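You operate a simulated robot arm through the tools that you are given. There is no shell and no other tool. Be economical: measure what you need, move in short steps, check, and stop when the job is done.

You are at the controls of a simulated two-armed robot. One attempt, no reset.

JOB
Take the hand gauge on the service bench top and put it away on the top of the gauge stand. Then take the jack pad and put it on the yellow baffle. Then take the gear cover and leave it on the top of the sieve bench. Then take the orange rubber buffer and put it on the tray stand top. Then take the steel funnel on the top of the test bench and put it away on the top of the sieve bench. Then take the white pot and leave it on the green plate. Then take the core cap and leave it on top of the wiping pad. Then shut the sample drawer. Then take the red oil can and leave it on the top of the sieve bench. Then put the white jug on the service bench top away on the top of the sieve bench. Then take the blue pot on the service bench top and put it away on the top of the test bench. Do these in the order given. Set down upright: hand gauge, orange rubber buffer, white pot, red oil can, white jug, blue pot.

Only the result counts: the job must be done as asked and must still hold three seconds after the hand-in. Knocking over, shifting, dropping, spilling or breaking anything else fails it. A push-on lid holds only when it is set on centred and level and pressed home; a screw cap is set on level and turned clockwise until tight.

ROBOT AND FRAMES
Two 7-joint arms with vacuum grippers on one trunk, on a base that drives. Base frame: it is fixed to the floor where the robot stands at the start and does not move with it; the origin is under the middle of the robot, x ahead of it, y to its left, z up. Readings come in mm, degrees, newtons and seconds.
The left shoulder is at the start at [70, 174, 1129], the right one opposite. Places, roughly: blue pot (7x7x7 cm) [500, 1100, 900]; core cap (5x6x3 cm) [-13600, -3900, 800]; gear cover (15x11x4 cm) [-11500, -4100, 800]; green plate (16x11x2 cm) [-12700, -4100, 800]; jack pad (8x8x3 cm) [500, -400, 900]; orange rubber buffer (6x6x6 cm) [-11400, -4000, 800]; red oil can [-10750, -4000, 750]; sample drawer [-14400, -3700, 600]; steel funnel (8x8x10 cm) [-10800, -4000, 900]; top of the gauge stand [-6000, -1700, 600]; top of the sieve bench [-9300, -4100, 800]; top of the test bench [-11100, -4100, 800]; tray stand top [-15300, -1900, 600]; white jug (7x7x10 cm) [600, 200, 900]; white pot (7x7x7 cm) [-12900, -4100, 800]; wiping pad (9x8x4 cm) [-13200, -4100, 800]; yellow baffle (16x11x2 cm) [500, 800, 900]. Payload 3.5 kg a hand.
Tool frame (each hand has its own): the origin (TCP) lies in the middle of the cups' lips, and z points out of the cups. The gripper has 2 cups of 32 mm across, covering 32 by 80 mm (tool x, y); the bellows give 10 mm. With the vacuum on, a cup seals on a smooth face that it is pressed against (1 to 4 N); it does not hold porous or soft things. The pull reaches 76 N.
Orientation is that of the tool frame in the base frame, as [roll, pitch, yaw] about the fixed x, y, z axes, in that order (R = Rz(yaw) Ry(pitch) Rx(roll)). With the cups facing straight down, the tool's x points along the base's -x, its y along +y and its z along -z.

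CONTROLS
- The arms move only by the tool arm_command. It takes "left_moves", "right_moves" or both (then of equal length, played together; a hand with none holds still); each is a list of rows, each a list of 7 numbers: the shift along the tool's x, y, z in mm, then the turn, a rotation vector about the tool's x, y, z in degrees, then the vacuum: 1 switches it on, 0 off. In form: [[tx, ty, tz, rx, ry, rz, suction], ...]. A call has 1 to 12 rows; each row shifts and turns the commanded pose from where the row before left it, along the tool's axes as they then stand. A row lasts 0.2 s, in which the tool goes at most 50 mm and 8.6 degrees; a call with a longer step from one row to the next is refused whole, and so is a gripper value outside its range. A pose out of reach is approached as far as the arm can. The call stops where the force on the tool passes 40 N (or 10 N more than at its start, if that is more) or the arm is blocked; 0.2 s more then pass. The pull builds up within a second once a cup has sealed. Time passes only in rows, and 0.2 s behind the last, so rows that do not move give it time. The reply holds the time, the measured pose of the TCP, the force on the tool along the base axes and the pull of the vacuum, in the units named above and with some noise, with the torque about the TCP (base axes, N m) and any sound that the robot's microphone picked up.
- Cameras (640 x 400 px; columns grow to the right, rows downward): "scene" is now at [131.2, 12.5, 1437.7]; the picture's right is [0.09, -1.00, 0.00], its down [-0.68, -0.06, -0.73] and it looks along [0.72, 0.07, -0.69] (base axes); focal length 255 px, centre (320, 200). "left" rides on the left gripper at [74, -19, -110] in its tool frame; the picture's right is [0.25, 0.97, 0.00], its down [-0.77, 0.20, -0.60] and it looks along [-0.58, 0.15, 0.80] (tool axes); focal length 218 px, centre (320, 200). "right" rides on the right gripper at [74, 19, -110] in its tool frame; the picture's right is [-0.25, 0.97, 0.00], its down [-0.77, -0.20, -0.60] and it looks along [-0.58, -0.15, 0.80] (tool axes); focal length 218 px, centre (320, 200). There is no depth. A picture from a camera that has moved, and an enlarged one, comes with that camera's place and axes in the base frame and with its lens. The place of the scene camera against the robot may be out by one fixed shift of up to 12 mm in any direction.
- capture(camera): a new picture of that camera. No time passes.
- move_column(by): slides the trunk up (or, below 0, down) by that many mm; the arms and the scene camera ride with it, the base frame stays. It gives what a move gives, with no picture.
- roll_base(legs): drives the robot by 1 to 6 legs, each [ahead, turn to the left] in mm and degrees, along the robot's own axes; the way and the turn of a leg run together, so that a leg with both is an arc; at most 1500 mm and 180 degrees a leg. The arms and the cameras ride along, it lands a little off, and it stops where it bumps. It gives what a move gives.
- pan_tilt(pan, tilt): turns the head with the scene camera to pan (to the left, within 86 degrees either way) and tilt (down, from -29 to 69), counted from straight ahead of the robot. It gives what a move gives.
- zoom(camera, box): a new picture of the part [left, top, right, bottom] of that camera's present view, enlarged. No time passes.
- job_done(): hands the job in; it is judged then, once.

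Go step by step. Nothing tells you exact positions but the pictures and the camera data: compare them with the known pose of the tool, close in by small moves and look again before you grip or let go. The budget is 535 turns and 336 pictures, counting those below and the enlarged ones. Unless the task says otherwise, let go and move clear before handing in, and close with one line.

The tools are called after "Request:" as name(argument=value, ...) on one line, values as JSON. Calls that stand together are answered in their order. arm_command: Moves the arms, as the interface text tells. Its arguments: {"type":"object","properties":{"left_moves":{"type":"array"},"right_moves":{"type":"array"}},"required":[]} The other tools are called the same way: move_column (by) slides the trunk up or down; roll_base (legs) drives the base; pan_tilt (pan, tilt) turns the head that bears the scene camera; capture (camera) takes a picture; zoom (camera, box) takes an enlarged picture of a part of a camera's view; job_done () hands the job in.

At the start:

```text
time_s: 0.0
left_tool_pos: [459.0, 361.2, 1119.5]
left_tool_rot: [-180.0, 0.1, -180.0]
left_force: [0.7, -0.3, -0.5]
left_ft_torque: [0.0, 0.01, 0.01]
left_pull: 0.1
right_tool_pos: [454.1, -65.1, 1192.9]
right_tool_rot: [-180.0, 0.0, -180.0]
right_force: [0.0, 0.6, -0.3]
right_ft_torque: [-0.01, -0.01, 0.0]
right_pull: 0.2
trunk travel left (down, up): [-625.0, 215.0]
robot x, y, heading: [-1.2, 1.2, -0.0]
head pan, tilt: [5.4, 43.4]
```

scene: 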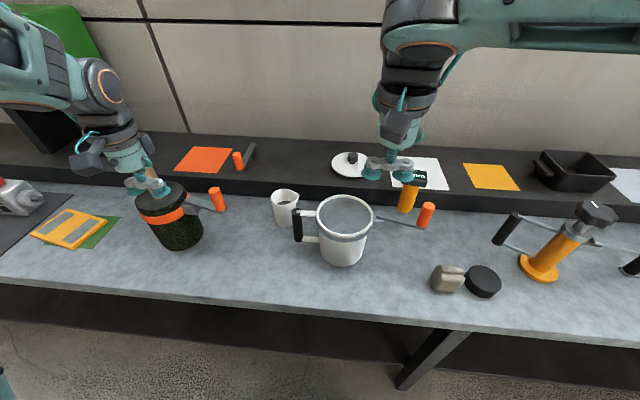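
right: 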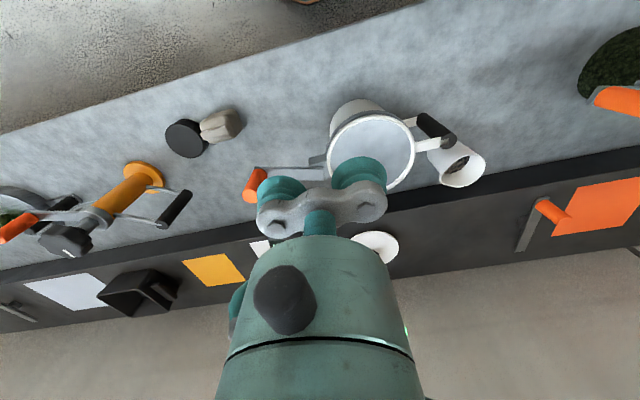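
left: 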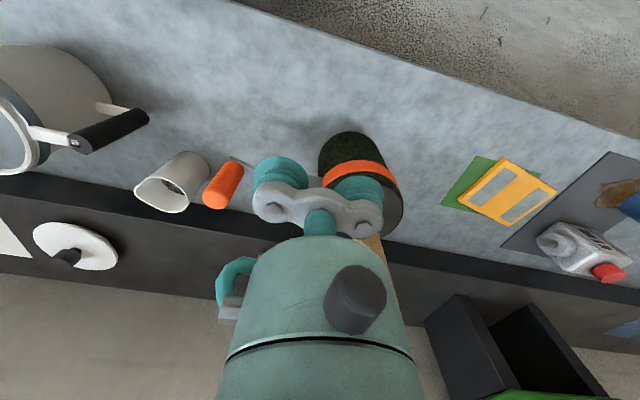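

The bench lies ahead with several items; I don't yet see which one is the hand gauge. I'll look left and right along the bench.

Request:
pan_tilt(pan=50, tilt=35)

Request:
capture(camera="scene")

Request:
pan_tilt(pan=-45, tilt=35)

Request:
capture(camera="scene")

```text
time_s: 1.1
left_tool_pos: [459.4, 360.7, 1118.6]
left_tool_rot: [-180.0, 0.1, -179.9]
left_force: [-0.1, 0.3, 0.6]
left_ft_torque: [0.03, 0.02, -0.03]
left_pull: 0.1
right_tool_pos: [454.3, -65.4, 1193.4]
right_tool_rot: [-179.9, 0.0, 179.9]
right_force: [-1.1, 0.2, 0.5]
right_ft_torque: [0.03, -0.02, 0.0]
right_pull: 0.1
trunk travel left (down, up): [-625.0, 215.0]
robot x, y, heading: [0.2, 0.2, -0.2]
head pan, tilt: [50.0, 35.0]
```

```text
332 pictures are left
camera scene: at [105.8, 72.1, 1450.3], right [0.77, -0.64, 0.0], down [-0.37, -0.44, -0.82], along [0.53, 0.63, -0.57], focal length 255 px, centre (320, 200)
```

scene: 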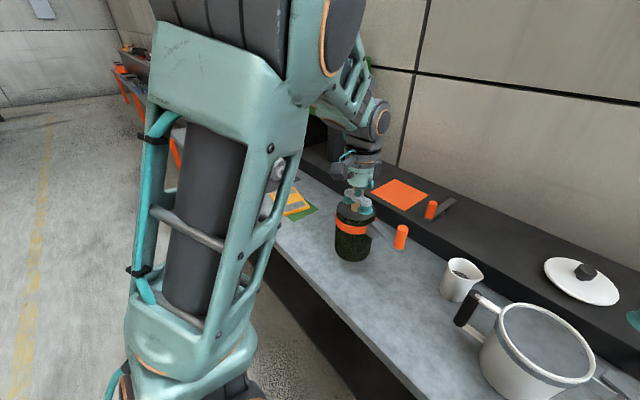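

```text
time_s: 2.8
left_tool_pos: [458.9, 361.3, 1118.2]
left_tool_rot: [-180.0, 0.1, 180.0]
left_force: [0.3, 0.4, -0.5]
left_ft_torque: [-0.03, 0.02, -0.01]
left_pull: 0.0
right_tool_pos: [454.9, -66.1, 1193.1]
right_tool_rot: [-180.0, 0.0, 180.0]
right_force: [0.3, -0.5, 0.6]
right_ft_torque: [0.02, 0.01, -0.02]
right_pull: 0.1
trunk travel left (down, up): [-625.0, 215.0]
robot x, y, heading: [-1.2, -1.8, -0.0]
head pan, tilt: [-45.0, 35.0]
```

```text
331 pictures are left
camera scene: at [111.4, -57.5, 1450.3], right [-0.71, -0.71, 0.0], down [-0.41, 0.41, -0.82], along [0.58, -0.58, -0.57], focal length 255 px, centre (320, 200)
```

scene: 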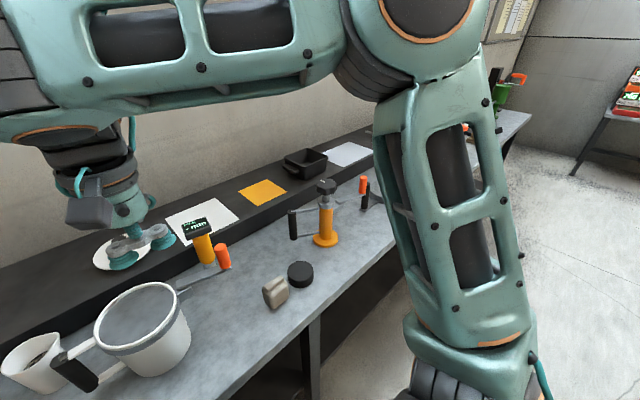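

The bench top seems to be near z 860; the jack pad (black puck) is near [469,-340,~888]. The orange stalk with the display head looks like the hand gauge, so I'll zoom in on it.

Request:
pan_tilt(pan=-15, tilt=40)

Request:
zoom(camera="scene", box=[160, 80, 480, 280])

Request:
capture(camera="scene")

```text
time_s: 3.8
left_tool_pos: [458.5, 362.0, 1119.3]
left_tool_rot: [179.9, 0.1, 180.0]
left_force: [0.7, 0.3, -0.1]
left_ft_torque: [0.0, 0.01, -0.02]
left_pull: 0.0
right_tool_pos: [454.4, -66.2, 1194.4]
right_tool_rot: [-180.0, 0.0, -179.9]
right_force: [-0.4, -0.1, -0.3]
right_ft_torque: [0.02, 0.01, 0.02]
right_pull: 0.1
trunk travel left (down, up): [-625.0, 215.0]
robot x, y, heading: [-1.3, -5.0, 0.0]
head pan, tilt: [-15.0, 40.0]
```

```text
2.00 times, centred on (320, 180) of scene
camera zoom: at [131.2, -17.5, 1442.7], right [-0.26, -0.97, 0.0], down [-0.62, 0.17, -0.77], along [0.74, -0.2, -0.64], focal length 509 px, centre (320, 240)
```

zoom: 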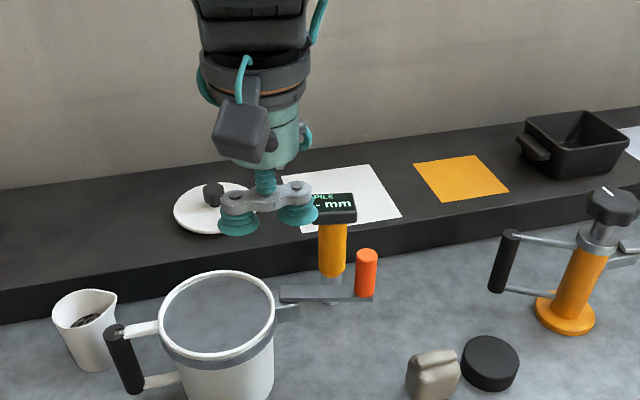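

```text
329 pictures are left
camera scene: at [131.2, -17.5, 1442.7], right [-0.26, -0.97, 0.0], down [-0.62, 0.17, -0.77], along [0.74, -0.2, -0.64], focal length 255 px, centre (320, 200)
```

scene: 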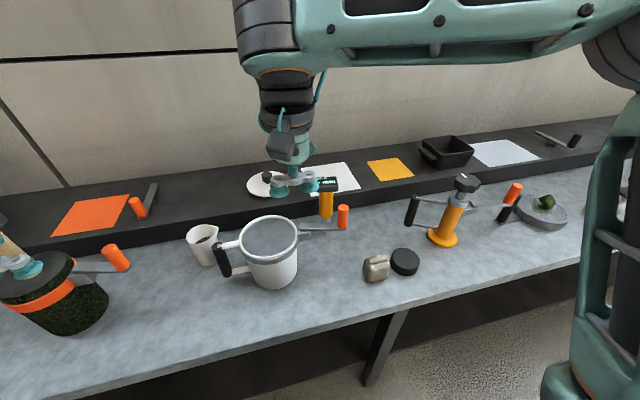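

The display head on the orange stalk is the gauge. I'll shift the right hand sideways to see it clear of the gripper.

Request:
arm_command(right_moves=[[0, -50, 0, 0, 0, 0, 0], [0, -50, 0, 0, 0, 0, 0], [0, -50, 0, 0, 0, 0, 0], [0, -40, 0, 0, 0, 0, 0]])

Request:
capture(camera="right")

Request:
zoom(camera="scene", box=[240, 130, 440, 255])

```text
time_s: 4.8
left_tool_pos: [458.5, 360.6, 1118.9]
left_tool_rot: [179.8, -0.1, -179.9]
left_force: [1.0, 0.5, -0.5]
left_ft_torque: [0.04, -0.01, 0.0]
left_pull: 0.1
right_tool_pos: [456.3, -255.0, 1191.4]
right_tool_rot: [179.8, 0.0, 180.0]
right_force: [0.0, 0.0, -0.7]
right_ft_torque: [-0.01, -0.03, -0.03]
right_pull: 0.0
trunk travel left (down, up): [-625.0, 215.0]
robot x, y, heading: [-0.2, -2.5, 0.1]
head pan, tilt: [-15.0, 40.0]
```

```text
328 pictures are left
camera right: at [382.7, -235.4, 1302.0], right [0.25, 0.97, 0.0], down [0.77, -0.2, 0.6], along [0.59, -0.15, -0.8], focal length 218 px, centre (320, 200)
```

right: 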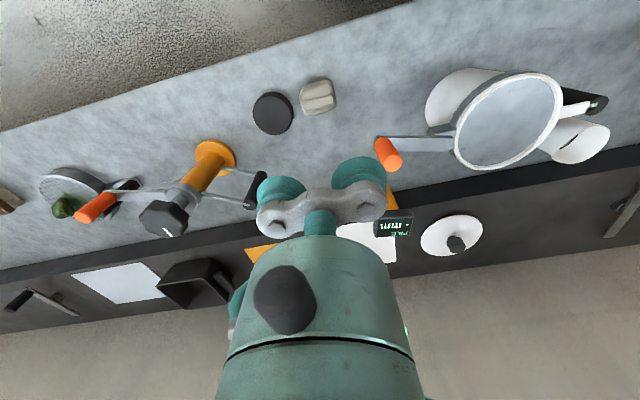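

```text
3.20 times, centred on (340, 192) of scene
camera zoom: at [130.8, -19.2, 1442.7], right [-0.26, -0.97, 0.0], down [-0.62, 0.17, -0.77], along [0.74, -0.2, -0.64], focal length 815 px, centre (256, 224)
```

zoom: 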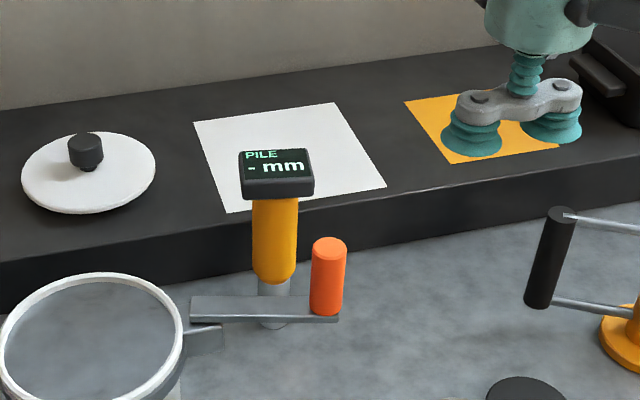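

The display head is at about [657,-180,1039]. I'll bring the right camera closer from the left side to see its base and the top face.

Request:
arm_command(right_moves=[[-18, 39, 15, 0, 0, 0, 0], [-18, 39, 15, 0, 0, 0, 0], [-17, 39, 15, 0, 0, 0, 0], [-17, 39, 15, 0, 0, 0, 0], [-17, 39, 15, 0, 0, 0, 0], [-17, 40, 15, 0, 0, 0, 0]])

Request:
capture(camera="right")

Request:
zoom(camera="right", box=[120, 140, 312, 260])

```text
time_s: 6.2
left_tool_pos: [459.8, 362.6, 1119.3]
left_tool_rot: [-180.0, -0.1, -180.0]
left_force: [1.0, 1.3, -0.2]
left_ft_torque: [-0.01, 0.04, -0.01]
left_pull: 0.0
right_tool_pos: [561.3, -18.3, 1104.3]
right_tool_rot: [-179.9, -0.1, 180.0]
right_force: [0.1, 0.3, -0.3]
right_ft_torque: [-0.01, 0.0, -0.01]
right_pull: 0.0
trunk travel left (down, up): [-625.0, 215.0]
robot x, y, heading: [-2.1, -0.3, -0.0]
head pan, tilt: [-15.0, 40.0]
```

```text
326 pictures are left
camera right: at [488.6, 1.2, 1213.8], right [0.25, 0.97, 0.0], down [0.77, -0.2, 0.6], along [0.58, -0.15, -0.8], focal length 218 px, centre (320, 200)
```

right: 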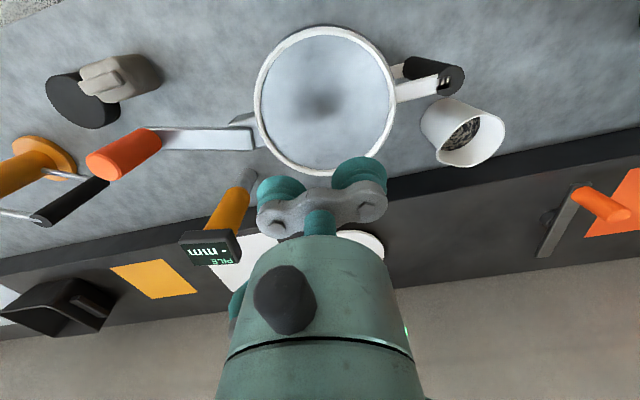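

```text
3.33 times, centred on (216, 200) of right
camera zoom: at [488.6, 1.2, 1213.8], right [0.25, 0.97, 0.0], down [0.77, -0.2, 0.6], along [0.58, -0.15, -0.8], focal length 728 px, centre (667, 200)
```

zoom: 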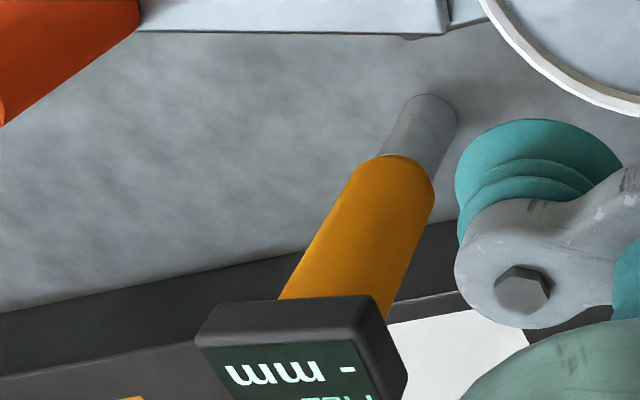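

The gauge stands by itself on its metal foot. I'll zoom in on the head's top face.

Request:
zoom(camera="right", box=[150, 205, 278, 285])

```text
5.00 times, centred on (214, 245) of right
camera zoom: at [488.6, 1.2, 1213.8], right [0.25, 0.97, 0.0], down [0.77, -0.2, 0.6], along [0.58, -0.15, -0.8], focal length 1091 px, centre (850, -25)
```

zoom: 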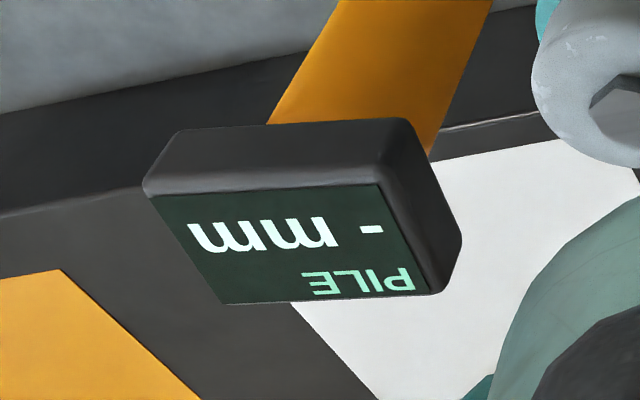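

The head's top face is horizontal, about 55x41 mm, centred at about [661,-183,1040], and only one cup fits on it. I'll put the +y cup over its centre with the tool at [661,-207].

Request:
arm_command(right_moves=[[-20, -38, 0, 0, 0, 0, 0], [-20, -38, 0, 0, 0, 0, 0], [-20, -38, 0, 0, 0, 0, 0], [-20, -38, 0, 0, 0, 0, 0], [-20, -37, 0, 0, 0, 0, 0], [0, 0, 34, 0, 0, 0, 0], [0, 0, 0, 0, 0, 0, 0]])

Request:
zoom(camera="right", box=[200, 80, 456, 240])

Request:
zoom(camera="scene", box=[240, 120, 440, 245])

```text
time_s: 7.8
left_tool_pos: [458.1, 361.3, 1118.6]
left_tool_rot: [-180.0, 0.0, 180.0]
left_force: [0.1, 0.0, 0.2]
left_ft_torque: [0.0, -0.03, -0.01]
left_pull: 0.0
right_tool_pos: [660.9, -212.4, 1068.1]
right_tool_rot: [179.9, 0.0, 180.0]
right_force: [0.0, 0.4, -0.1]
right_ft_torque: [0.0, -0.06, 0.0]
right_pull: 0.1
trunk travel left (down, up): [-625.0, 215.0]
robot x, y, heading: [-0.9, -1.0, -0.2]
head pan, tilt: [-15.0, 40.0]
```

```text
2.50 times, centred on (328, 160) of right
camera zoom: at [586.7, -192.5, 1177.7], right [0.25, 0.97, 0.0], down [0.77, -0.2, 0.6], along [0.59, -0.15, -0.8], focal length 546 px, centre (300, 300)
```

zoom: 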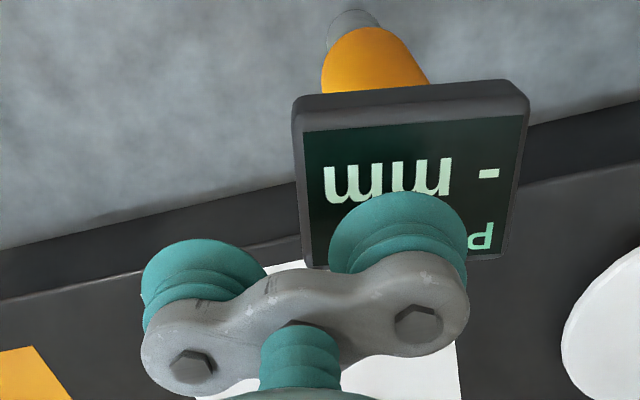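

```text
3.20 times, centred on (340, 182) of scene
camera zoom: at [130.8, -17.2, 1442.8], right [-0.26, -0.97, 0.0], down [-0.62, 0.17, -0.77], along [0.74, -0.2, -0.64], focal length 815 px, centre (256, 256)
```

zoom: 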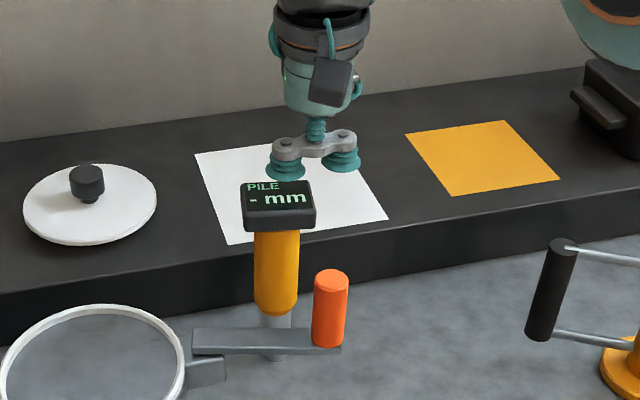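

The refined face centre is [661.5,-180,1040], so I shift +8 in y and then descend slowly with the vacuum on.

Request:
arm_command(right_moves=[[0, 8, 10, 0, 0, 0, 0], [0, 0, 10, 0, 0, 0, 1], [0, 0, 5, 0, 0, 0, 1], [0, 0, 3, 0, 0, 0, 1], [0, 0, 2, 0, 0, 0, 1], [0, 0, 0, 0, 0, 0, 1]])

```text
time_s: 9.2
left_tool_pos: [456.5, 361.0, 1119.8]
left_tool_rot: [180.0, 0.3, -180.0]
left_force: [1.2, 0.7, 0.2]
left_ft_torque: [0.01, -0.02, -0.02]
left_pull: 0.0
right_tool_pos: [656.2, -202.6, 1042.3]
right_tool_rot: [-180.0, 0.4, 180.0]
right_force: [3.5, -3.7, 28.1]
right_ft_torque: [0.89, -0.28, -0.07]
right_pull: 37.9
trunk travel left (down, up): [-625.0, 215.0]
robot x, y, heading: [0.6, -1.2, 0.0]
head pan, tilt: [-15.0, 40.0]
```

The cup has sealed with a 37.9 N pull, so I lift gently.

Request:
arm_command(right_moves=[[0, 0, -5, 0, 0, 0, 1], [0, 0, -10, 0, 0, 0, 1], [0, 0, -20, 0, 0, 0, 1], [0, 0, -30, 0, 0, 0, 1], [0, 0, -30, 0, 0, 0, 1], [0, 0, -30, 0, 0, 0, 1], [0, 0, -30, 0, 0, 0, 1], [0, 0, 0, 0, 0, 0, 1]])

Request:
capture(camera="scene")

```text
time_s: 11.0
left_tool_pos: [459.4, 360.6, 1118.3]
left_tool_rot: [-180.0, -0.1, -180.0]
left_force: [-0.7, -0.4, 0.5]
left_ft_torque: [0.0, 0.03, 0.0]
left_pull: 0.0
right_tool_pos: [660.7, -203.1, 1191.9]
right_tool_rot: [180.0, -0.1, 180.0]
right_force: [0.9, -0.9, -3.0]
right_ft_torque: [0.65, -0.06, -0.08]
right_pull: 38.0
trunk travel left (down, up): [-625.0, 215.0]
robot x, y, heading: [1.7, 4.9, 0.1]
head pan, tilt: [-15.0, 40.0]
```

```text
321 pictures are left
camera scene: at [131.5, -17.4, 1442.7], right [-0.26, -0.97, 0.0], down [-0.62, 0.17, -0.77], along [0.74, -0.2, -0.64], focal length 255 px, centre (320, 200)
```

scene: 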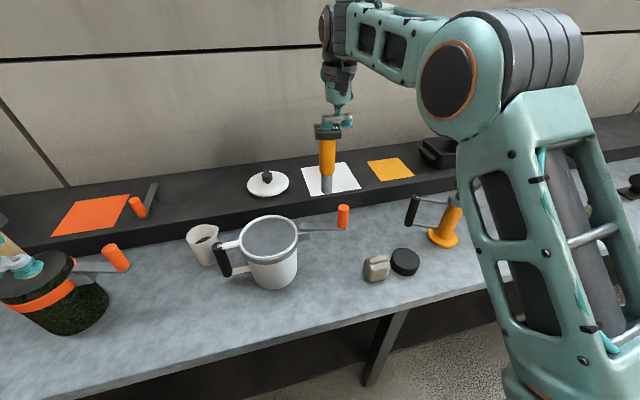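

The gauge is up and held. I draw it in toward the robot, back away from the bench and turn toward the gauge stand.

Request:
arm_command(right_moves=[[40, -10, -10, 0, 0, 0, 1], [40, -10, 0, 0, 0, 0, 1], [40, -10, 0, 0, 0, 0, 1], [40, -10, 0, 0, 0, 0, 1], [40, -10, 0, 0, 0, 0, 1], [40, -10, 0, 0, 0, 0, 1], [0, 0, 0, 0, 0, 0, 1]], left_moves=[[10, 0, -20, 0, 0, 0, 0], [10, 0, -20, 0, 0, 0, 0], [10, 0, -20, 0, 0, 0, 0], [10, 0, 0, 0, 0, 0, 0], [10, 0, 0, 0, 0, 0, 0], [10, 0, 0, 0, 0, 0, 0], [0, 0, 0, 0, 0, 0, 0]])

Request:
roll_base(legs=[[-800, 0], [0, -90], [0, -72]])

Request:
pan_tilt(pan=0, tilt=15)

Request:
capture(camera="scene")

```text
time_s: 12.6
left_tool_pos: [399.8, 363.9, 1177.3]
left_tool_rot: [-179.9, -0.1, -180.0]
left_force: [0.1, 0.5, -0.6]
left_ft_torque: [-0.03, 0.03, 0.01]
left_pull: 0.1
right_tool_pos: [417.6, -261.5, 1202.9]
right_tool_rot: [-179.9, 0.0, -179.9]
right_force: [0.2, 0.7, -1.9]
right_ft_torque: [0.6, -0.03, -0.04]
right_pull: 37.5
trunk travel left (down, up): [-625.0, 215.0]
robot x, y, heading: [0.2, 1.7, -0.0]
head pan, tilt: [-15.0, 40.0]
```

```text
time_s: 23.8
left_tool_pos: [-1059.4, -481.4, 1178.0]
left_tool_rot: [-180.0, 0.0, 20.4]
left_force: [0.1, -0.2, -0.4]
left_ft_torque: [0.0, 0.0, 0.0]
left_pull: 0.1
right_tool_pos: [-1295.1, 98.9, 1203.7]
right_tool_rot: [180.0, 0.0, 20.6]
right_force: [0.0, -0.8, -1.5]
right_ft_torque: [-0.63, -0.2, -0.07]
right_pull: 37.9
trunk travel left (down, up): [-625.0, 215.0]
robot x, y, heading: [-812.5, 1.1, -159.4]
head pan, tilt: [-15.0, 40.0]
```

```text
time_s: 24.7
left_tool_pos: [-1059.5, -481.1, 1180.1]
left_tool_rot: [-180.0, 0.1, 20.5]
left_force: [-0.4, -0.2, 0.1]
left_ft_torque: [0.01, -0.01, 0.03]
left_pull: 0.0
right_tool_pos: [-1296.1, 98.2, 1203.3]
right_tool_rot: [-179.9, 0.1, 20.5]
right_force: [-0.2, 0.1, -1.5]
right_ft_torque: [-0.57, -0.2, -0.03]
right_pull: 37.7
trunk travel left (down, up): [-625.0, 215.0]
robot x, y, heading: [-814.3, -4.1, -159.4]
head pan, tilt: [0.0, 15.0]
```

```text
320 pictures are left
camera scene: at [-948.3, -48.3, 1482.2], right [-0.35, 0.94, 0.0], down [0.24, 0.09, -0.97], along [-0.9, -0.34, -0.26], focal length 255 px, centre (320, 200)
```

scene: 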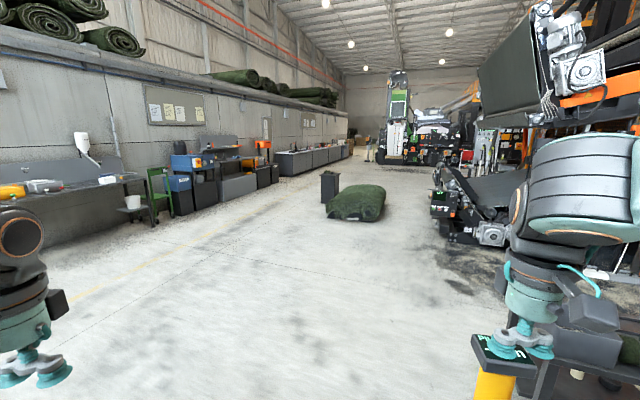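

The gray box near [-6000,-1720] is the gauge stand, with a green tarp near [-5050,-950]. I'll go round on the wall side.

Request:
roll_base(legs=[[0, 9.2], [1500, 0], [1500, 0], [1000, 0]])

Request:
pan_tilt(pan=-20, tilt=25)

Request:
capture(camera="scene")

```text
time_s: 44.5
left_tool_pos: [-4412.8, -2520.5, 1179.0]
left_tool_rot: [-179.9, 0.0, 30.3]
left_force: [0.3, -0.4, -0.3]
left_ft_torque: [0.0, 0.01, -0.01]
left_pull: 0.1
right_tool_pos: [-4744.5, -1991.2, 1202.5]
right_tool_rot: [-179.9, 0.0, 30.3]
right_force: [0.0, -1.0, -1.4]
right_ft_torque: [-0.54, -0.29, -0.03]
right_pull: 37.8
trunk travel left (down, up): [-625.0, 215.0]
robot x, y, heading: [-4249.9, -2008.9, -149.3]
head pan, tilt: [0.0, 15.0]
```

```text
time_s: 45.3
left_tool_pos: [-4411.6, -2520.5, 1178.2]
left_tool_rot: [180.0, 0.0, 30.3]
left_force: [-0.1, -1.0, -0.1]
left_ft_torque: [-0.01, 0.01, 0.04]
left_pull: 0.0
right_tool_pos: [-4744.3, -1990.6, 1203.1]
right_tool_rot: [-180.0, -0.1, 30.2]
right_force: [0.0, -0.1, -2.3]
right_ft_torque: [-0.57, -0.31, -0.05]
right_pull: 37.7
trunk travel left (down, up): [-625.0, 215.0]
robot x, y, heading: [-4249.9, -2008.1, -149.5]
head pan, tilt: [-20.0, 25.0]
```

```text
319 pictures are left
camera scene: at [-4386.1, -2044.6, 1466.1], right [-0.18, 0.98, 0.0], down [0.42, 0.08, -0.91], along [-0.89, -0.16, -0.42], focal length 255 px, centre (320, 200)
```

scene: 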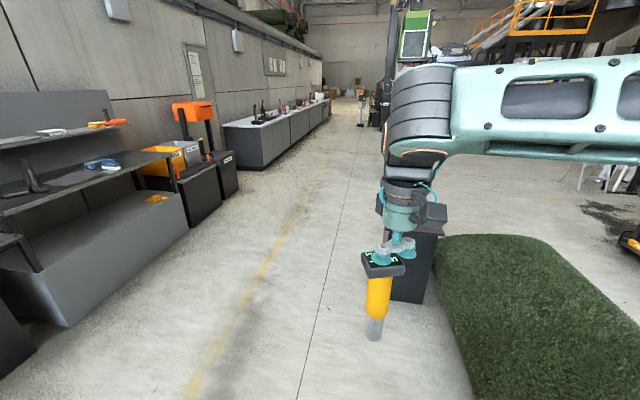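

The stand is partly hidden behind the held gauge, with its near bottom corner around [-5856,-1637]. I'll drive to about [-5430,-1950] facing -x.

Request:
roll_base(legs=[[0, -33], [1150, 0]])

Request:
pan_tilt(pan=-10, tilt=50)

Request:
capture(camera="scene")

```text
time_s: 52.8
left_tool_pos: [-5822.9, -2296.2, 1179.0]
left_tool_rot: [180.0, 0.0, -2.7]
left_force: [0.2, -0.1, 0.4]
left_ft_torque: [-0.02, 0.0, -0.02]
left_pull: 0.0
right_tool_pos: [-5813.5, -1670.6, 1203.7]
right_tool_rot: [-180.0, -0.1, -2.7]
right_force: [0.0, 1.0, -2.1]
right_ft_torque: [-0.62, 0.06, -0.06]
right_pull: 37.5
trunk travel left (down, up): [-625.0, 215.0]
robot x, y, heading: [-5406.7, -1954.1, 177.2]
head pan, tilt: [-20.0, 25.0]
```

```text
time_s: 53.7
left_tool_pos: [-5824.1, -2296.7, 1179.0]
left_tool_rot: [-180.0, 0.0, -2.8]
left_force: [-0.2, 0.3, 0.4]
left_ft_torque: [0.0, -0.02, 0.0]
left_pull: 0.2
right_tool_pos: [-5813.1, -1671.3, 1203.8]
right_tool_rot: [179.9, 0.1, -2.7]
right_force: [-0.1, 0.9, -1.7]
right_ft_torque: [-0.6, 0.04, -0.06]
right_pull: 37.7
trunk travel left (down, up): [-625.0, 215.0]
robot x, y, heading: [-5408.5, -1951.5, 177.5]
head pan, tilt: [-10.0, 50.0]
```

```text
318 pictures are left
camera scene: at [-5534.8, -1929.6, 1428.6], right [0.22, 0.98, 0.0], down [0.75, -0.17, -0.64], along [-0.63, 0.14, -0.77], focal length 255 px, centre (320, 200)
```

scene: 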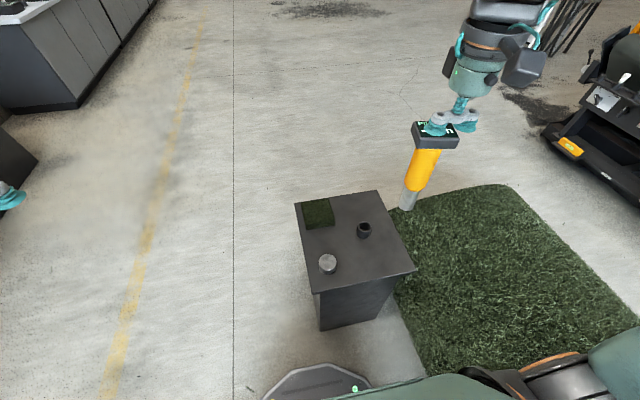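

The stand top spans x -6220..-5833 and y -1887..-1520, with a cup near [-6026,-1646], a puck near [-5922,-1815] and a patch at the far left. I'll place the gauge at about [-5915,-1630].

Request:
arm_command(right_moves=[[-26.5, -15, 0, 0, 0, 0, 1], [-26.5, -15, 0, 0, 0, 0, 1], [-26.5, -15, 20, 0, 0, 0, 1], [-26.5, -15, 45, 0, 0, 0, 1], [0, 0, 45, 0, 0, 0, 1], [0, 0, 45, 0, 0, 0, 1], [0, 0, 45, 0, 0, 0, 1], [0, 0, 45, 0, 0, 0, 1], [0, 0, 45, 0, 0, 0, 1], [0, 0, 40, 0, 0, 0, 1], [0, 0, 0, 0, 0, 0, 1]])

Request:
capture(camera="scene")

Request:
capture(camera="right")

```text
refused: row 4 steps farther than a row can; nothing moved
```

```text
317 pictures are left
camera scene: at [-5534.8, -1929.6, 1428.6], right [0.22, 0.98, 0.0], down [0.75, -0.17, -0.64], along [-0.63, 0.14, -0.77], focal length 255 px, centre (320, 200)
```

scene: 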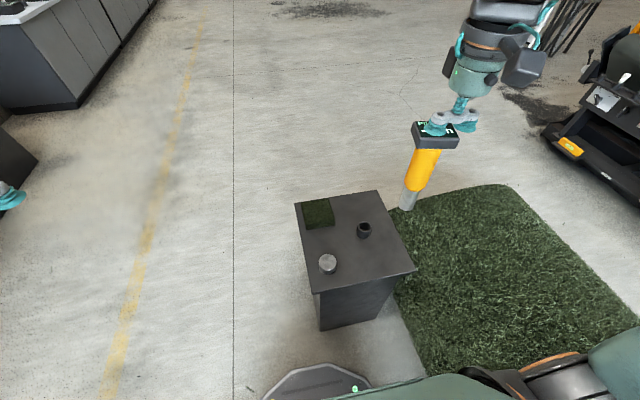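

```text
316 pictures are left
camera right: at [-5739.9, -1693.0, 1313.1], right [-0.3, -0.95, 0.0], down [-0.76, 0.24, 0.6], along [-0.58, 0.18, -0.8], focal length 218 px, centre (320, 200)
```

right: 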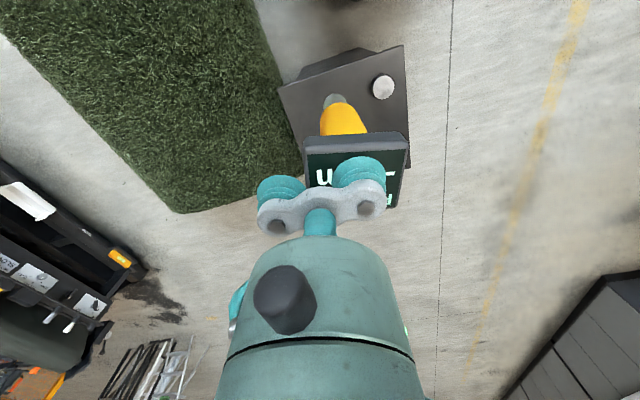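

One row was too long, so I'm resending with shorter rows.

Request:
arm_command(right_moves=[[-26.5, -15, 0, 0, 0, 0, 1], [-26.5, -15, 0, 0, 0, 0, 1], [-26.5, -15, 20, 0, 0, 0, 1], [-26.5, -15, 20, 0, 0, 0, 1], [0, 0, 45, 0, 0, 0, 1], [0, 0, 45, 0, 0, 0, 1], [0, 0, 45, 0, 0, 0, 1], [0, 0, 45, 0, 0, 0, 1], [0, 0, 45, 0, 0, 0, 1], [0, 0, 45, 0, 0, 0, 1], [0, 0, 40, 0, 0, 0, 1], [0, 0, 0, 0, 0, 0, 1]])

Request:
capture(camera="scene")

Request:
capture(camera="right")

```text
time_s: 56.3
left_tool_pos: [-5823.6, -2296.2, 1178.3]
left_tool_rot: [179.9, 0.1, -2.6]
left_force: [0.5, 0.2, -0.4]
left_ft_torque: [-0.05, 0.04, 0.03]
left_pull: 0.1
right_tool_pos: [-5911.6, -1602.1, 854.1]
right_tool_rot: [-179.9, 0.0, -2.8]
right_force: [-0.7, 0.1, -2.3]
right_ft_torque: [-0.6, 0.04, -0.01]
right_pull: 38.0
trunk travel left (down, up): [-625.0, 215.0]
robot x, y, heading: [-5408.4, -1951.1, 177.3]
head pan, tilt: [-10.0, 50.0]
```

```text
315 pictures are left
camera scene: at [-5534.2, -1930.0, 1428.6], right [0.22, 0.98, 0.0], down [0.75, -0.17, -0.64], along [-0.63, 0.14, -0.77], focal length 255 px, centre (320, 200)
```

scene: 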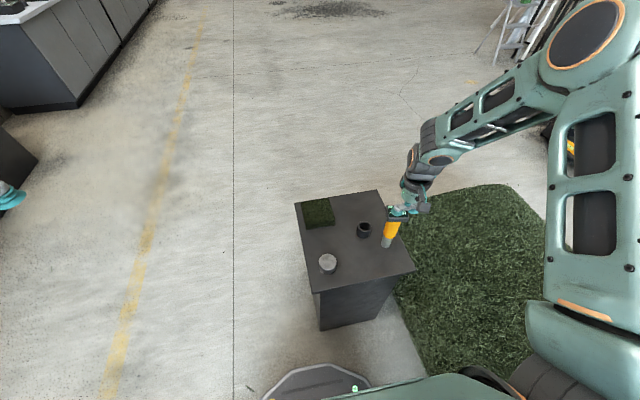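

```text
314 pictures are left
camera right: at [-5838.6, -1624.7, 963.3], right [-0.3, -0.95, 0.0], down [-0.76, 0.24, 0.6], along [-0.58, 0.18, -0.8], focal length 218 px, centre (320, 200)
```

right: 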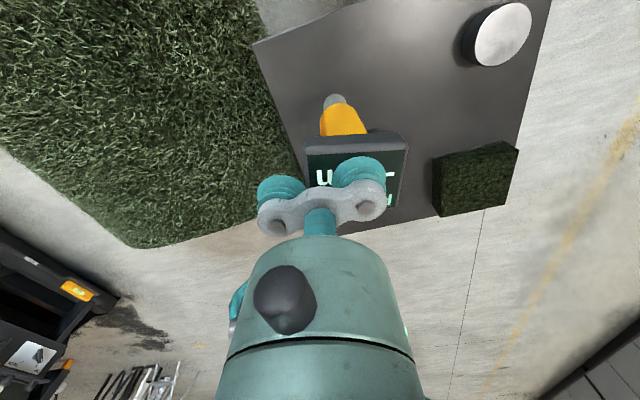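

The foot is over the clear area at about [-5910,-1623], and I estimate the stand top at about 620-640. I'll descend in small steps and watch the force.

Request:
arm_command(right_moves=[[0, 0, 10, 0, 0, 0, 1], [0, 0, 5, 0, 0, 0, 1], [0, 0, 0, 0, 0, 0, 1]])

Request:
zoom(camera="right", box=[256, 60, 416, 160])

Request:
zoom(camera="scene", box=[320, 170, 480, 270])

```text
time_s: 57.1
left_tool_pos: [-5823.4, -2295.8, 1179.4]
left_tool_rot: [-180.0, 0.0, -2.8]
left_force: [0.3, -0.1, 0.1]
left_ft_torque: [0.01, 0.0, 0.01]
left_pull: 0.1
right_tool_pos: [-5913.7, -1604.6, 838.2]
right_tool_rot: [-180.0, 0.0, -2.7]
right_force: [-0.1, -0.7, -1.8]
right_ft_torque: [-0.56, 0.04, -0.02]
right_pull: 37.5
trunk travel left (down, up): [-625.0, 215.0]
robot x, y, heading: [-5407.7, -1951.0, 177.4]
head pan, tilt: [-10.0, 50.0]
```

```text
4.00 times, centred on (336, 110) of right
camera zoom: at [-5841.1, -1626.8, 948.0], right [-0.3, -0.95, 0.0], down [-0.76, 0.24, 0.6], along [-0.58, 0.18, -0.8], focal length 873 px, centre (256, 560)
```

zoom: 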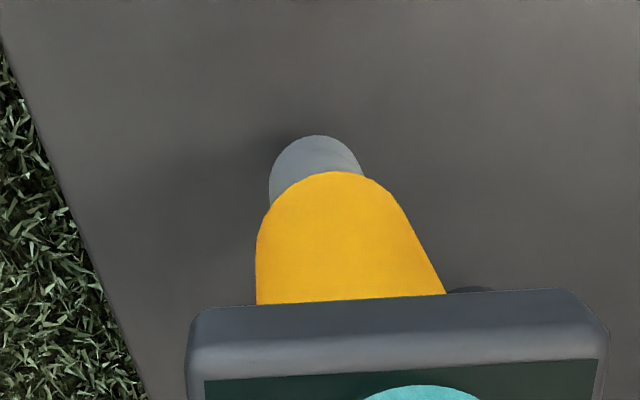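

```text
4.00 times, centred on (400, 220) of scene
camera zoom: at [-5535.0, -1929.6, 1428.5], right [0.22, 0.98, 0.0], down [0.75, -0.17, -0.64], along [-0.63, 0.14, -0.77], focal length 1019 px, centre (0, 120)
```

zoom: 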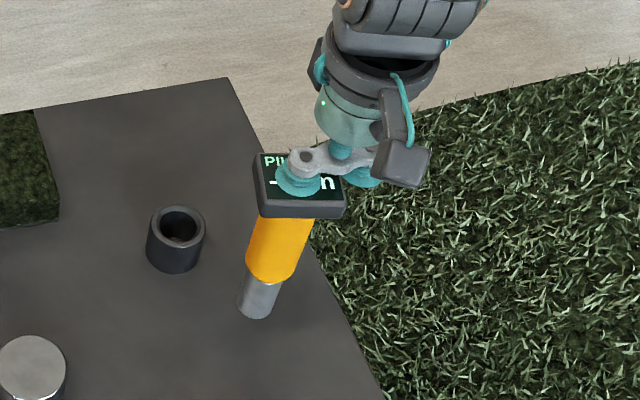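

The shadow shows a small gap, so I keep descending in 4 mm steps.

Request:
arm_command(right_moves=[[0, 0, 5, 0, 0, 0, 1], [0, 0, 4, 0, 0, 0, 1], [0, 0, 3, 0, 0, 0, 1], [0, 0, 0, 0, 0, 0, 1]])

```text
time_s: 58.1
left_tool_pos: [-5824.8, -2296.1, 1177.8]
left_tool_rot: [-179.9, 0.0, -2.7]
left_force: [0.3, 0.6, -0.4]
left_ft_torque: [0.02, 0.04, 0.03]
left_pull: 0.0
right_tool_pos: [-5915.0, -1605.0, 825.5]
right_tool_rot: [-180.0, 0.0, -2.7]
right_force: [-0.4, -0.6, -2.1]
right_ft_torque: [-0.61, 0.06, -0.03]
right_pull: 37.1
trunk travel left (down, up): [-625.0, 215.0]
robot x, y, heading: [-5411.5, -1952.9, 177.2]
head pan, tilt: [-10.0, 50.0]
```

Request:
arm_command(right_moves=[[0, 0, 4, 0, 0, 0, 1], [0, 0, 4, 0, 0, 0, 1], [0, 0, 0, 0, 0, 0, 1]])

Request:
zoom(camera="right", box=[256, 60, 416, 160])

```text
time_s: 58.9
left_tool_pos: [-5823.9, -2295.9, 1178.5]
left_tool_rot: [-179.9, 0.0, -2.7]
left_force: [0.0, 0.2, -0.5]
left_ft_torque: [0.0, -0.06, -0.02]
left_pull: 0.0
right_tool_pos: [-5915.1, -1607.0, 818.8]
right_tool_rot: [-180.0, 0.1, -2.7]
right_force: [-0.6, 0.7, -3.0]
right_ft_torque: [-0.63, 0.08, -0.01]
right_pull: 38.1
trunk travel left (down, up): [-625.0, 215.0]
robot x, y, heading: [-5409.0, -1949.5, 177.2]
head pan, tilt: [-10.0, 50.0]
```

```text
4.00 times, centred on (336, 110) of right
camera zoom: at [-5842.0, -1628.3, 928.6], right [-0.3, -0.95, 0.0], down [-0.76, 0.24, 0.6], along [-0.58, 0.18, -0.8], focal length 873 px, centre (256, 560)
```

zoom: 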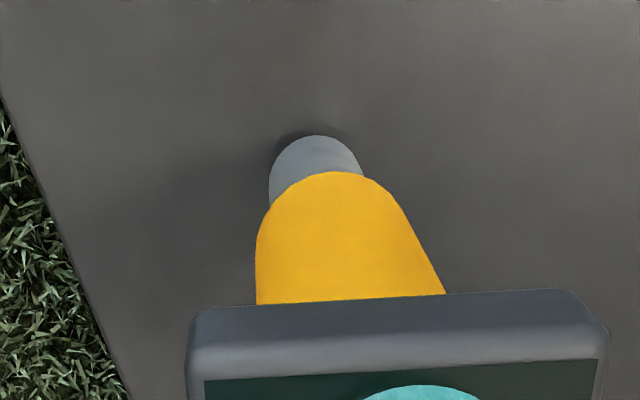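

The shadow is closing in, so contact is near and I continue.

Request:
arm_command(right_moves=[[0, 0, 4, 0, 0, 0, 1], [0, 0, 3, 0, 0, 0, 1], [0, 0, 0, 0, 0, 0, 1]])

```text
time_s: 59.7
left_tool_pos: [-5824.4, -2296.8, 1179.5]
left_tool_rot: [180.0, 0.0, -2.7]
left_force: [0.2, 0.1, -0.7]
left_ft_torque: [-0.02, 0.03, 0.01]
left_pull: 0.0
right_tool_pos: [-5914.6, -1606.7, 812.8]
right_tool_rot: [179.9, 0.0, -2.7]
right_force: [-0.5, 0.6, -2.0]
right_ft_torque: [-0.59, 0.07, -0.02]
right_pull: 37.3
trunk travel left (down, up): [-625.0, 215.0]
robot x, y, heading: [-5405.7, -1952.1, 177.3]
head pan, tilt: [-10.0, 50.0]
```

Request:
arm_command(right_moves=[[0, 0, 3, 0, 0, 0, 1], [0, 0, 3, 0, 0, 0, 1], [0, 0, 0, 0, 0, 0, 1]])

```text
time_s: 60.5
left_tool_pos: [-5822.8, -2296.2, 1178.9]
left_tool_rot: [179.8, 0.0, -2.7]
left_force: [-0.3, -0.1, 0.1]
left_ft_torque: [0.02, -0.02, 0.0]
left_pull: 0.1
right_tool_pos: [-5915.2, -1604.9, 805.4]
right_tool_rot: [-179.9, 0.1, -2.7]
right_force: [-0.7, 0.0, 4.6]
right_ft_torque: [-0.73, 0.08, -0.05]
right_pull: 37.9
trunk travel left (down, up): [-625.0, 215.0]
robot x, y, heading: [-5409.7, -1951.7, 177.5]
head pan, tilt: [-10.0, 50.0]
```

Contact has been made at +4.6 N. I release and lift straight up.

Request:
arm_command(right_moves=[[0, 0, 0, 0, 0, 0, 0], [0, 0, 0, 0, 0, 0, 0], [0, 0, 0, 0, 0, 0, 0], [0, 0, -3, 0, 0, 0, 0], [0, 0, -5, 0, 0, 0, 0], [0, 0, -10, 0, 0, 0, 0], [0, 0, -30, 0, 0, 0, 0], [0, 0, -45, 0, 0, 0, 0], [0, 0, -45, 0, 0, 0, 0], [0, 0, -45, 0, 0, 0, 0], [0, 0, -45, 0, 0, 0, 0]])

Request:
zoom(camera="scene", box=[260, 130, 500, 280])

```text
time_s: 62.9
left_tool_pos: [-5823.8, -2296.3, 1178.5]
left_tool_rot: [179.9, 0.1, -2.6]
left_force: [0.8, 0.1, 0.5]
left_ft_torque: [0.01, 0.02, 0.0]
left_pull: 0.1
right_tool_pos: [-5915.3, -1606.6, 1036.8]
right_tool_rot: [-180.0, 0.0, -2.7]
right_force: [-0.5, -0.2, 0.3]
right_ft_torque: [0.04, 0.02, 0.0]
right_pull: 0.1
trunk travel left (down, up): [-625.0, 215.0]
robot x, y, heading: [-5408.6, -1954.9, 177.1]
head pan, tilt: [-10.0, 50.0]
```

```text
2.67 times, centred on (380, 205) of scene
camera zoom: at [-5533.4, -1930.6, 1428.6], right [0.22, 0.98, 0.0], down [0.75, -0.17, -0.64], along [-0.63, 0.14, -0.77], focal length 679 px, centre (160, 187)
```

zoom: 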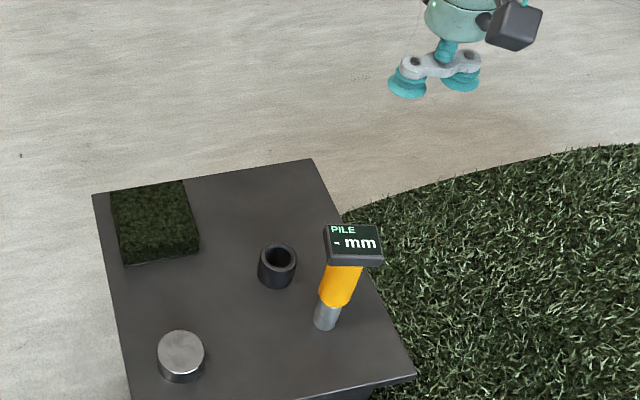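

The gauge stands upright on the stand. I retract the arm and drive back to the service bench.

Request:
arm_command(right_moves=[[20, 10, -40, 0, 0, 0, 0], [20, 10, -40, 0, 0, 0, 0], [20, 10, -40, 0, 0, 0, 0], [20, 10, -40, 0, 0, 0, 0], [20, 10, 0, 0, 0, 0, 0]])

Request:
roll_base(legs=[[-1160, 0], [0, -147], [1500, 0], [1500, 0], [1000, 0]])

```text
time_s: 64.1
left_tool_pos: [-5823.5, -2295.8, 1179.7]
left_tool_rot: [-180.0, -0.1, -2.8]
left_force: [-0.6, 0.5, -0.2]
left_ft_torque: [-0.02, -0.01, 0.0]
left_pull: 0.1
right_tool_pos: [-5823.4, -1657.9, 1191.8]
right_tool_rot: [179.9, 0.0, -2.8]
right_force: [0.4, 0.4, -0.4]
right_ft_torque: [-0.01, 0.03, 0.01]
right_pull: 0.1
right hand out of reach, approached as far as the arm can: row 3
trunk travel left (down, up): [-625.0, 215.0]
robot x, y, heading: [-5408.4, -1951.0, 177.4]
head pan, tilt: [-10.0, 50.0]
```

```text
time_s: 95.1
left_tool_pos: [-625.2, 606.2, 1179.0]
left_tool_rot: [-179.9, 0.0, -150.0]
left_force: [0.5, -0.5, 0.2]
left_ft_torque: [-0.02, 0.01, 0.0]
left_pull: 0.0
right_tool_pos: [-280.8, 69.8, 1192.8]
right_tool_rot: [179.9, 0.0, -150.1]
right_force: [0.2, -0.1, -0.7]
right_ft_torque: [-0.03, -0.03, 0.01]
right_pull: 0.1
trunk travel left (down, up): [-625.0, 215.0]
robot x, y, heading: [-787.6, 89.9, 29.7]
head pan, tilt: [-10.0, 50.0]
```

Next I dock in front of the jack pad at about [0,-100], heading 0.

Request:
roll_base(legs=[[0, -43.3], [790, 0], [0, 13.6]])

Request:
pan_tilt(pan=-15, tilt=45)

Request:
capture(camera="scene")

Request:
capture(camera="right")

```text
time_s: 102.1
left_tool_pos: [375.3, 265.3, 1177.2]
left_tool_rot: [180.0, 0.0, 179.9]
left_force: [0.7, -0.4, 0.1]
left_ft_torque: [0.01, 0.04, 0.0]
left_pull: 0.1
right_tool_pos: [405.9, -372.2, 1191.4]
right_tool_rot: [180.0, 0.0, 179.8]
right_force: [0.1, 0.4, 0.0]
right_ft_torque: [0.01, -0.01, -0.02]
right_pull: 0.0
trunk travel left (down, up): [-625.0, 215.0]
robot x, y, heading: [-24.3, -92.7, -0.1]
head pan, tilt: [-10.0, 50.0]
```

```text
time_s: 102.8
left_tool_pos: [375.7, 267.0, 1178.9]
left_tool_rot: [179.9, -0.1, 179.8]
left_force: [-0.1, 0.0, -0.8]
left_ft_torque: [0.01, -0.03, 0.0]
left_pull: 0.1
right_tool_pos: [405.8, -371.1, 1191.8]
right_tool_rot: [179.9, 0.0, 179.7]
right_force: [-1.0, 0.1, 0.6]
right_ft_torque: [-0.01, 0.04, -0.04]
right_pull: 0.0
trunk travel left (down, up): [-625.0, 215.0]
robot x, y, heading: [-27.3, -94.7, -0.3]
head pan, tilt: [-15.0, 45.0]
```

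```text
309 pictures are left
camera scene: at [102.9, -110.6, 1435.5], right [-0.26, -0.96, 0.0], down [-0.68, 0.19, -0.71], along [0.68, -0.19, -0.71], focal length 255 px, centre (320, 200)
```

scene: 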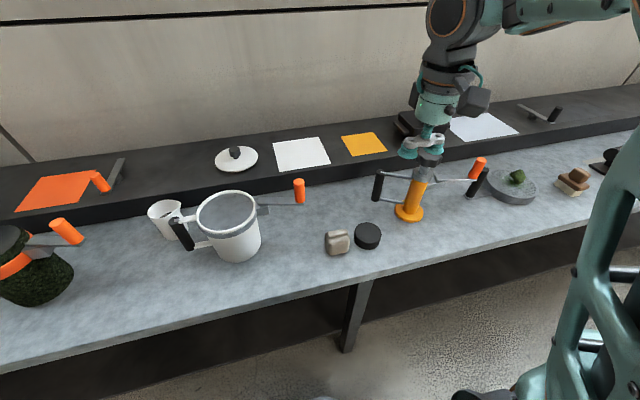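

```text
308 pictures are left
camera right: at [331.4, -350.5, 1300.9], right [0.26, 0.97, 0.0], down [0.77, -0.2, 0.6], along [0.58, -0.16, -0.8], focal length 218 px, centre (320, 200)
```

right: 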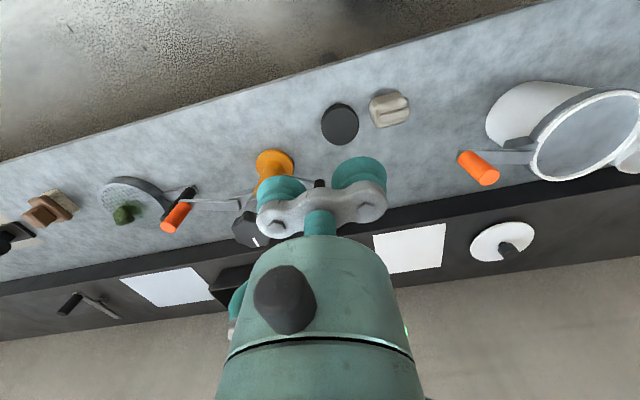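

The jack pad's centre is at about [467,-346,889]. I lower the right hand with its +y cup over that centre, keeping off the stone next to it.

Request:
arm_command(right_moves=[[-30, 0, 35, 0, 0, 0, 0], [-31, 0, 35, 0, 0, 0, 0], [0, 0, 45, 0, 0, 0, 0], [0, 0, 45, 0, 0, 0, 0], [0, 0, 45, 0, 0, 0, 0], [0, 0, 40, 0, 0, 0, 0], [0, 0, 20, 0, 0, 0, 0], [0, 0, 0, 0, 0, 0, 0]])

Request:
zoom(camera="right", box=[200, 60, 456, 220])

Request:
zoom(camera="scene", box=[290, 160, 450, 260])

```text
time_s: 104.6
left_tool_pos: [375.4, 267.1, 1178.8]
left_tool_rot: [180.0, 0.1, 179.8]
left_force: [0.2, 0.1, -1.1]
left_ft_torque: [0.02, -0.02, -0.01]
left_pull: 0.2
right_tool_pos: [465.9, -369.9, 925.6]
right_tool_rot: [180.0, 0.1, 179.9]
right_force: [0.8, 0.4, 0.3]
right_ft_torque: [-0.01, 0.01, 0.02]
right_pull: 0.0
trunk travel left (down, up): [-625.0, 215.0]
robot x, y, heading: [-26.3, -93.9, -0.2]
head pan, tilt: [-15.0, 45.0]
```

```text
2.50 times, centred on (328, 140) of right
camera zoom: at [393.1, -350.3, 1034.5], right [0.26, 0.97, 0.0], down [0.77, -0.2, 0.6], along [0.58, -0.16, -0.8], focal length 546 px, centre (300, 350)
```

zoom: 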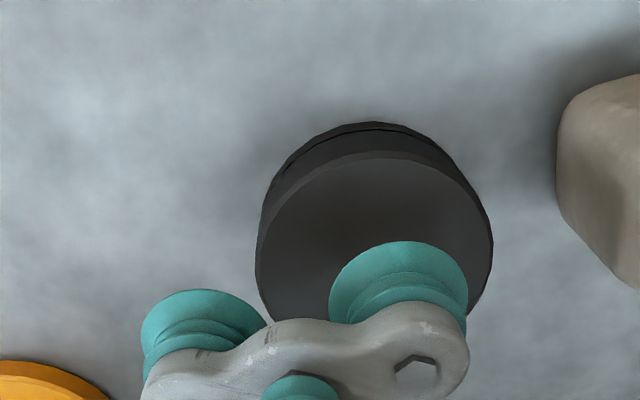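

```text
4.00 times, centred on (370, 210) of scene
camera zoom: at [102.7, -110.9, 1435.5], right [-0.26, -0.96, 0.0], down [-0.68, 0.19, -0.71], along [0.68, -0.19, -0.71], focal length 1019 px, centre (120, 160)
```

zoom: 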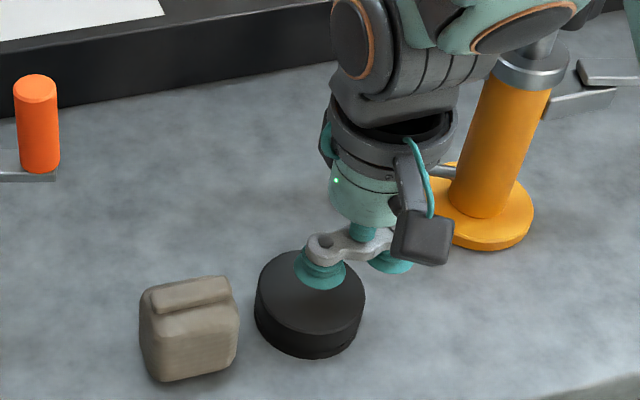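

The disc centre is refined to about [479,-351], with its top at 870–890. I shift 12 mm forward and descend with the vacuum on.

Request:
arm_command(right_moves=[[-12, -4, 20, 0, 0, 0, 1], [0, 0, 10, 0, 0, 0, 1], [0, 0, 5, 0, 0, 0, 1], [0, 0, 4, 0, 0, 0, 1], [0, 0, 0, 0, 0, 0, 1]])

```text
time_s: 105.8
left_tool_pos: [375.5, 267.3, 1179.6]
left_tool_rot: [180.0, 0.2, 179.8]
left_force: [1.0, 0.6, -0.6]
left_ft_torque: [-0.02, 0.02, -0.01]
left_pull: 0.1
right_tool_pos: [478.5, -374.9, 889.8]
right_tool_rot: [-179.9, 0.2, 179.8]
right_force: [4.3, -1.0, 16.9]
right_ft_torque: [0.91, 0.11, -0.03]
right_pull: 37.7
trunk travel left (down, up): [-625.0, 215.0]
robot x, y, heading: [-24.6, -95.3, -0.3]
head pan, tilt: [-15.0, 45.0]
```

It has sealed, with the top at about 890. I lift and pull in.

Request:
arm_command(right_moves=[[0, 0, -5, 0, 0, 0, 1], [0, 0, -15, 0, 0, 0, 1], [0, 0, -40, 0, 0, 0, 1], [0, 0, -45, 0, 0, 0, 1], [0, 0, -45, 0, 0, 0, 1], [0, 0, -45, 0, 0, 0, 1], [0, 0, -45, 0, 0, 0, 1], [30, 0, -30, 0, 0, 0, 1], [30, 0, 0, 0, 0, 0, 1], [0, 0, 0, 0, 0, 0, 1]])

Request:
capture(camera="scene")

```text
time_s: 108.0
left_tool_pos: [375.9, 265.6, 1179.1]
left_tool_rot: [179.8, -0.1, 179.8]
left_force: [-0.2, 0.5, -1.1]
left_ft_torque: [-0.02, 0.02, 0.0]
left_pull: 0.1
right_tool_pos: [421.5, -375.2, 1155.2]
right_tool_rot: [180.0, 0.0, 179.9]
right_force: [0.1, 0.5, -0.6]
right_ft_torque: [0.61, 0.04, 0.01]
right_pull: 37.7
trunk travel left (down, up): [-625.0, 215.0]
robot x, y, heading: [-28.1, -91.7, -0.2]
head pan, tilt: [-15.0, 45.0]
```

```text
305 pictures are left
camera scene: at [104.0, -112.2, 1435.4], right [-0.26, -0.96, 0.0], down [-0.68, 0.19, -0.71], along [0.68, -0.18, -0.71], focal length 255 px, centre (320, 200)
```

scene: 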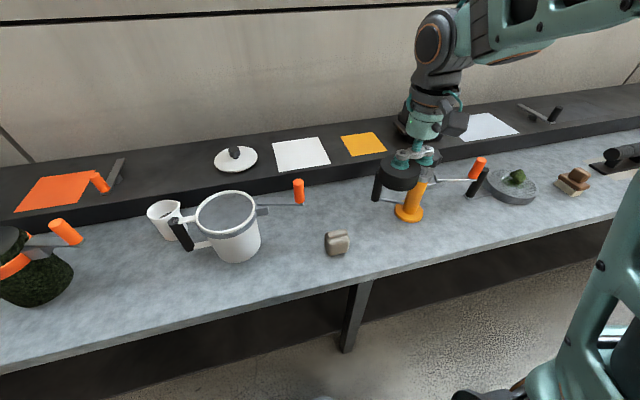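

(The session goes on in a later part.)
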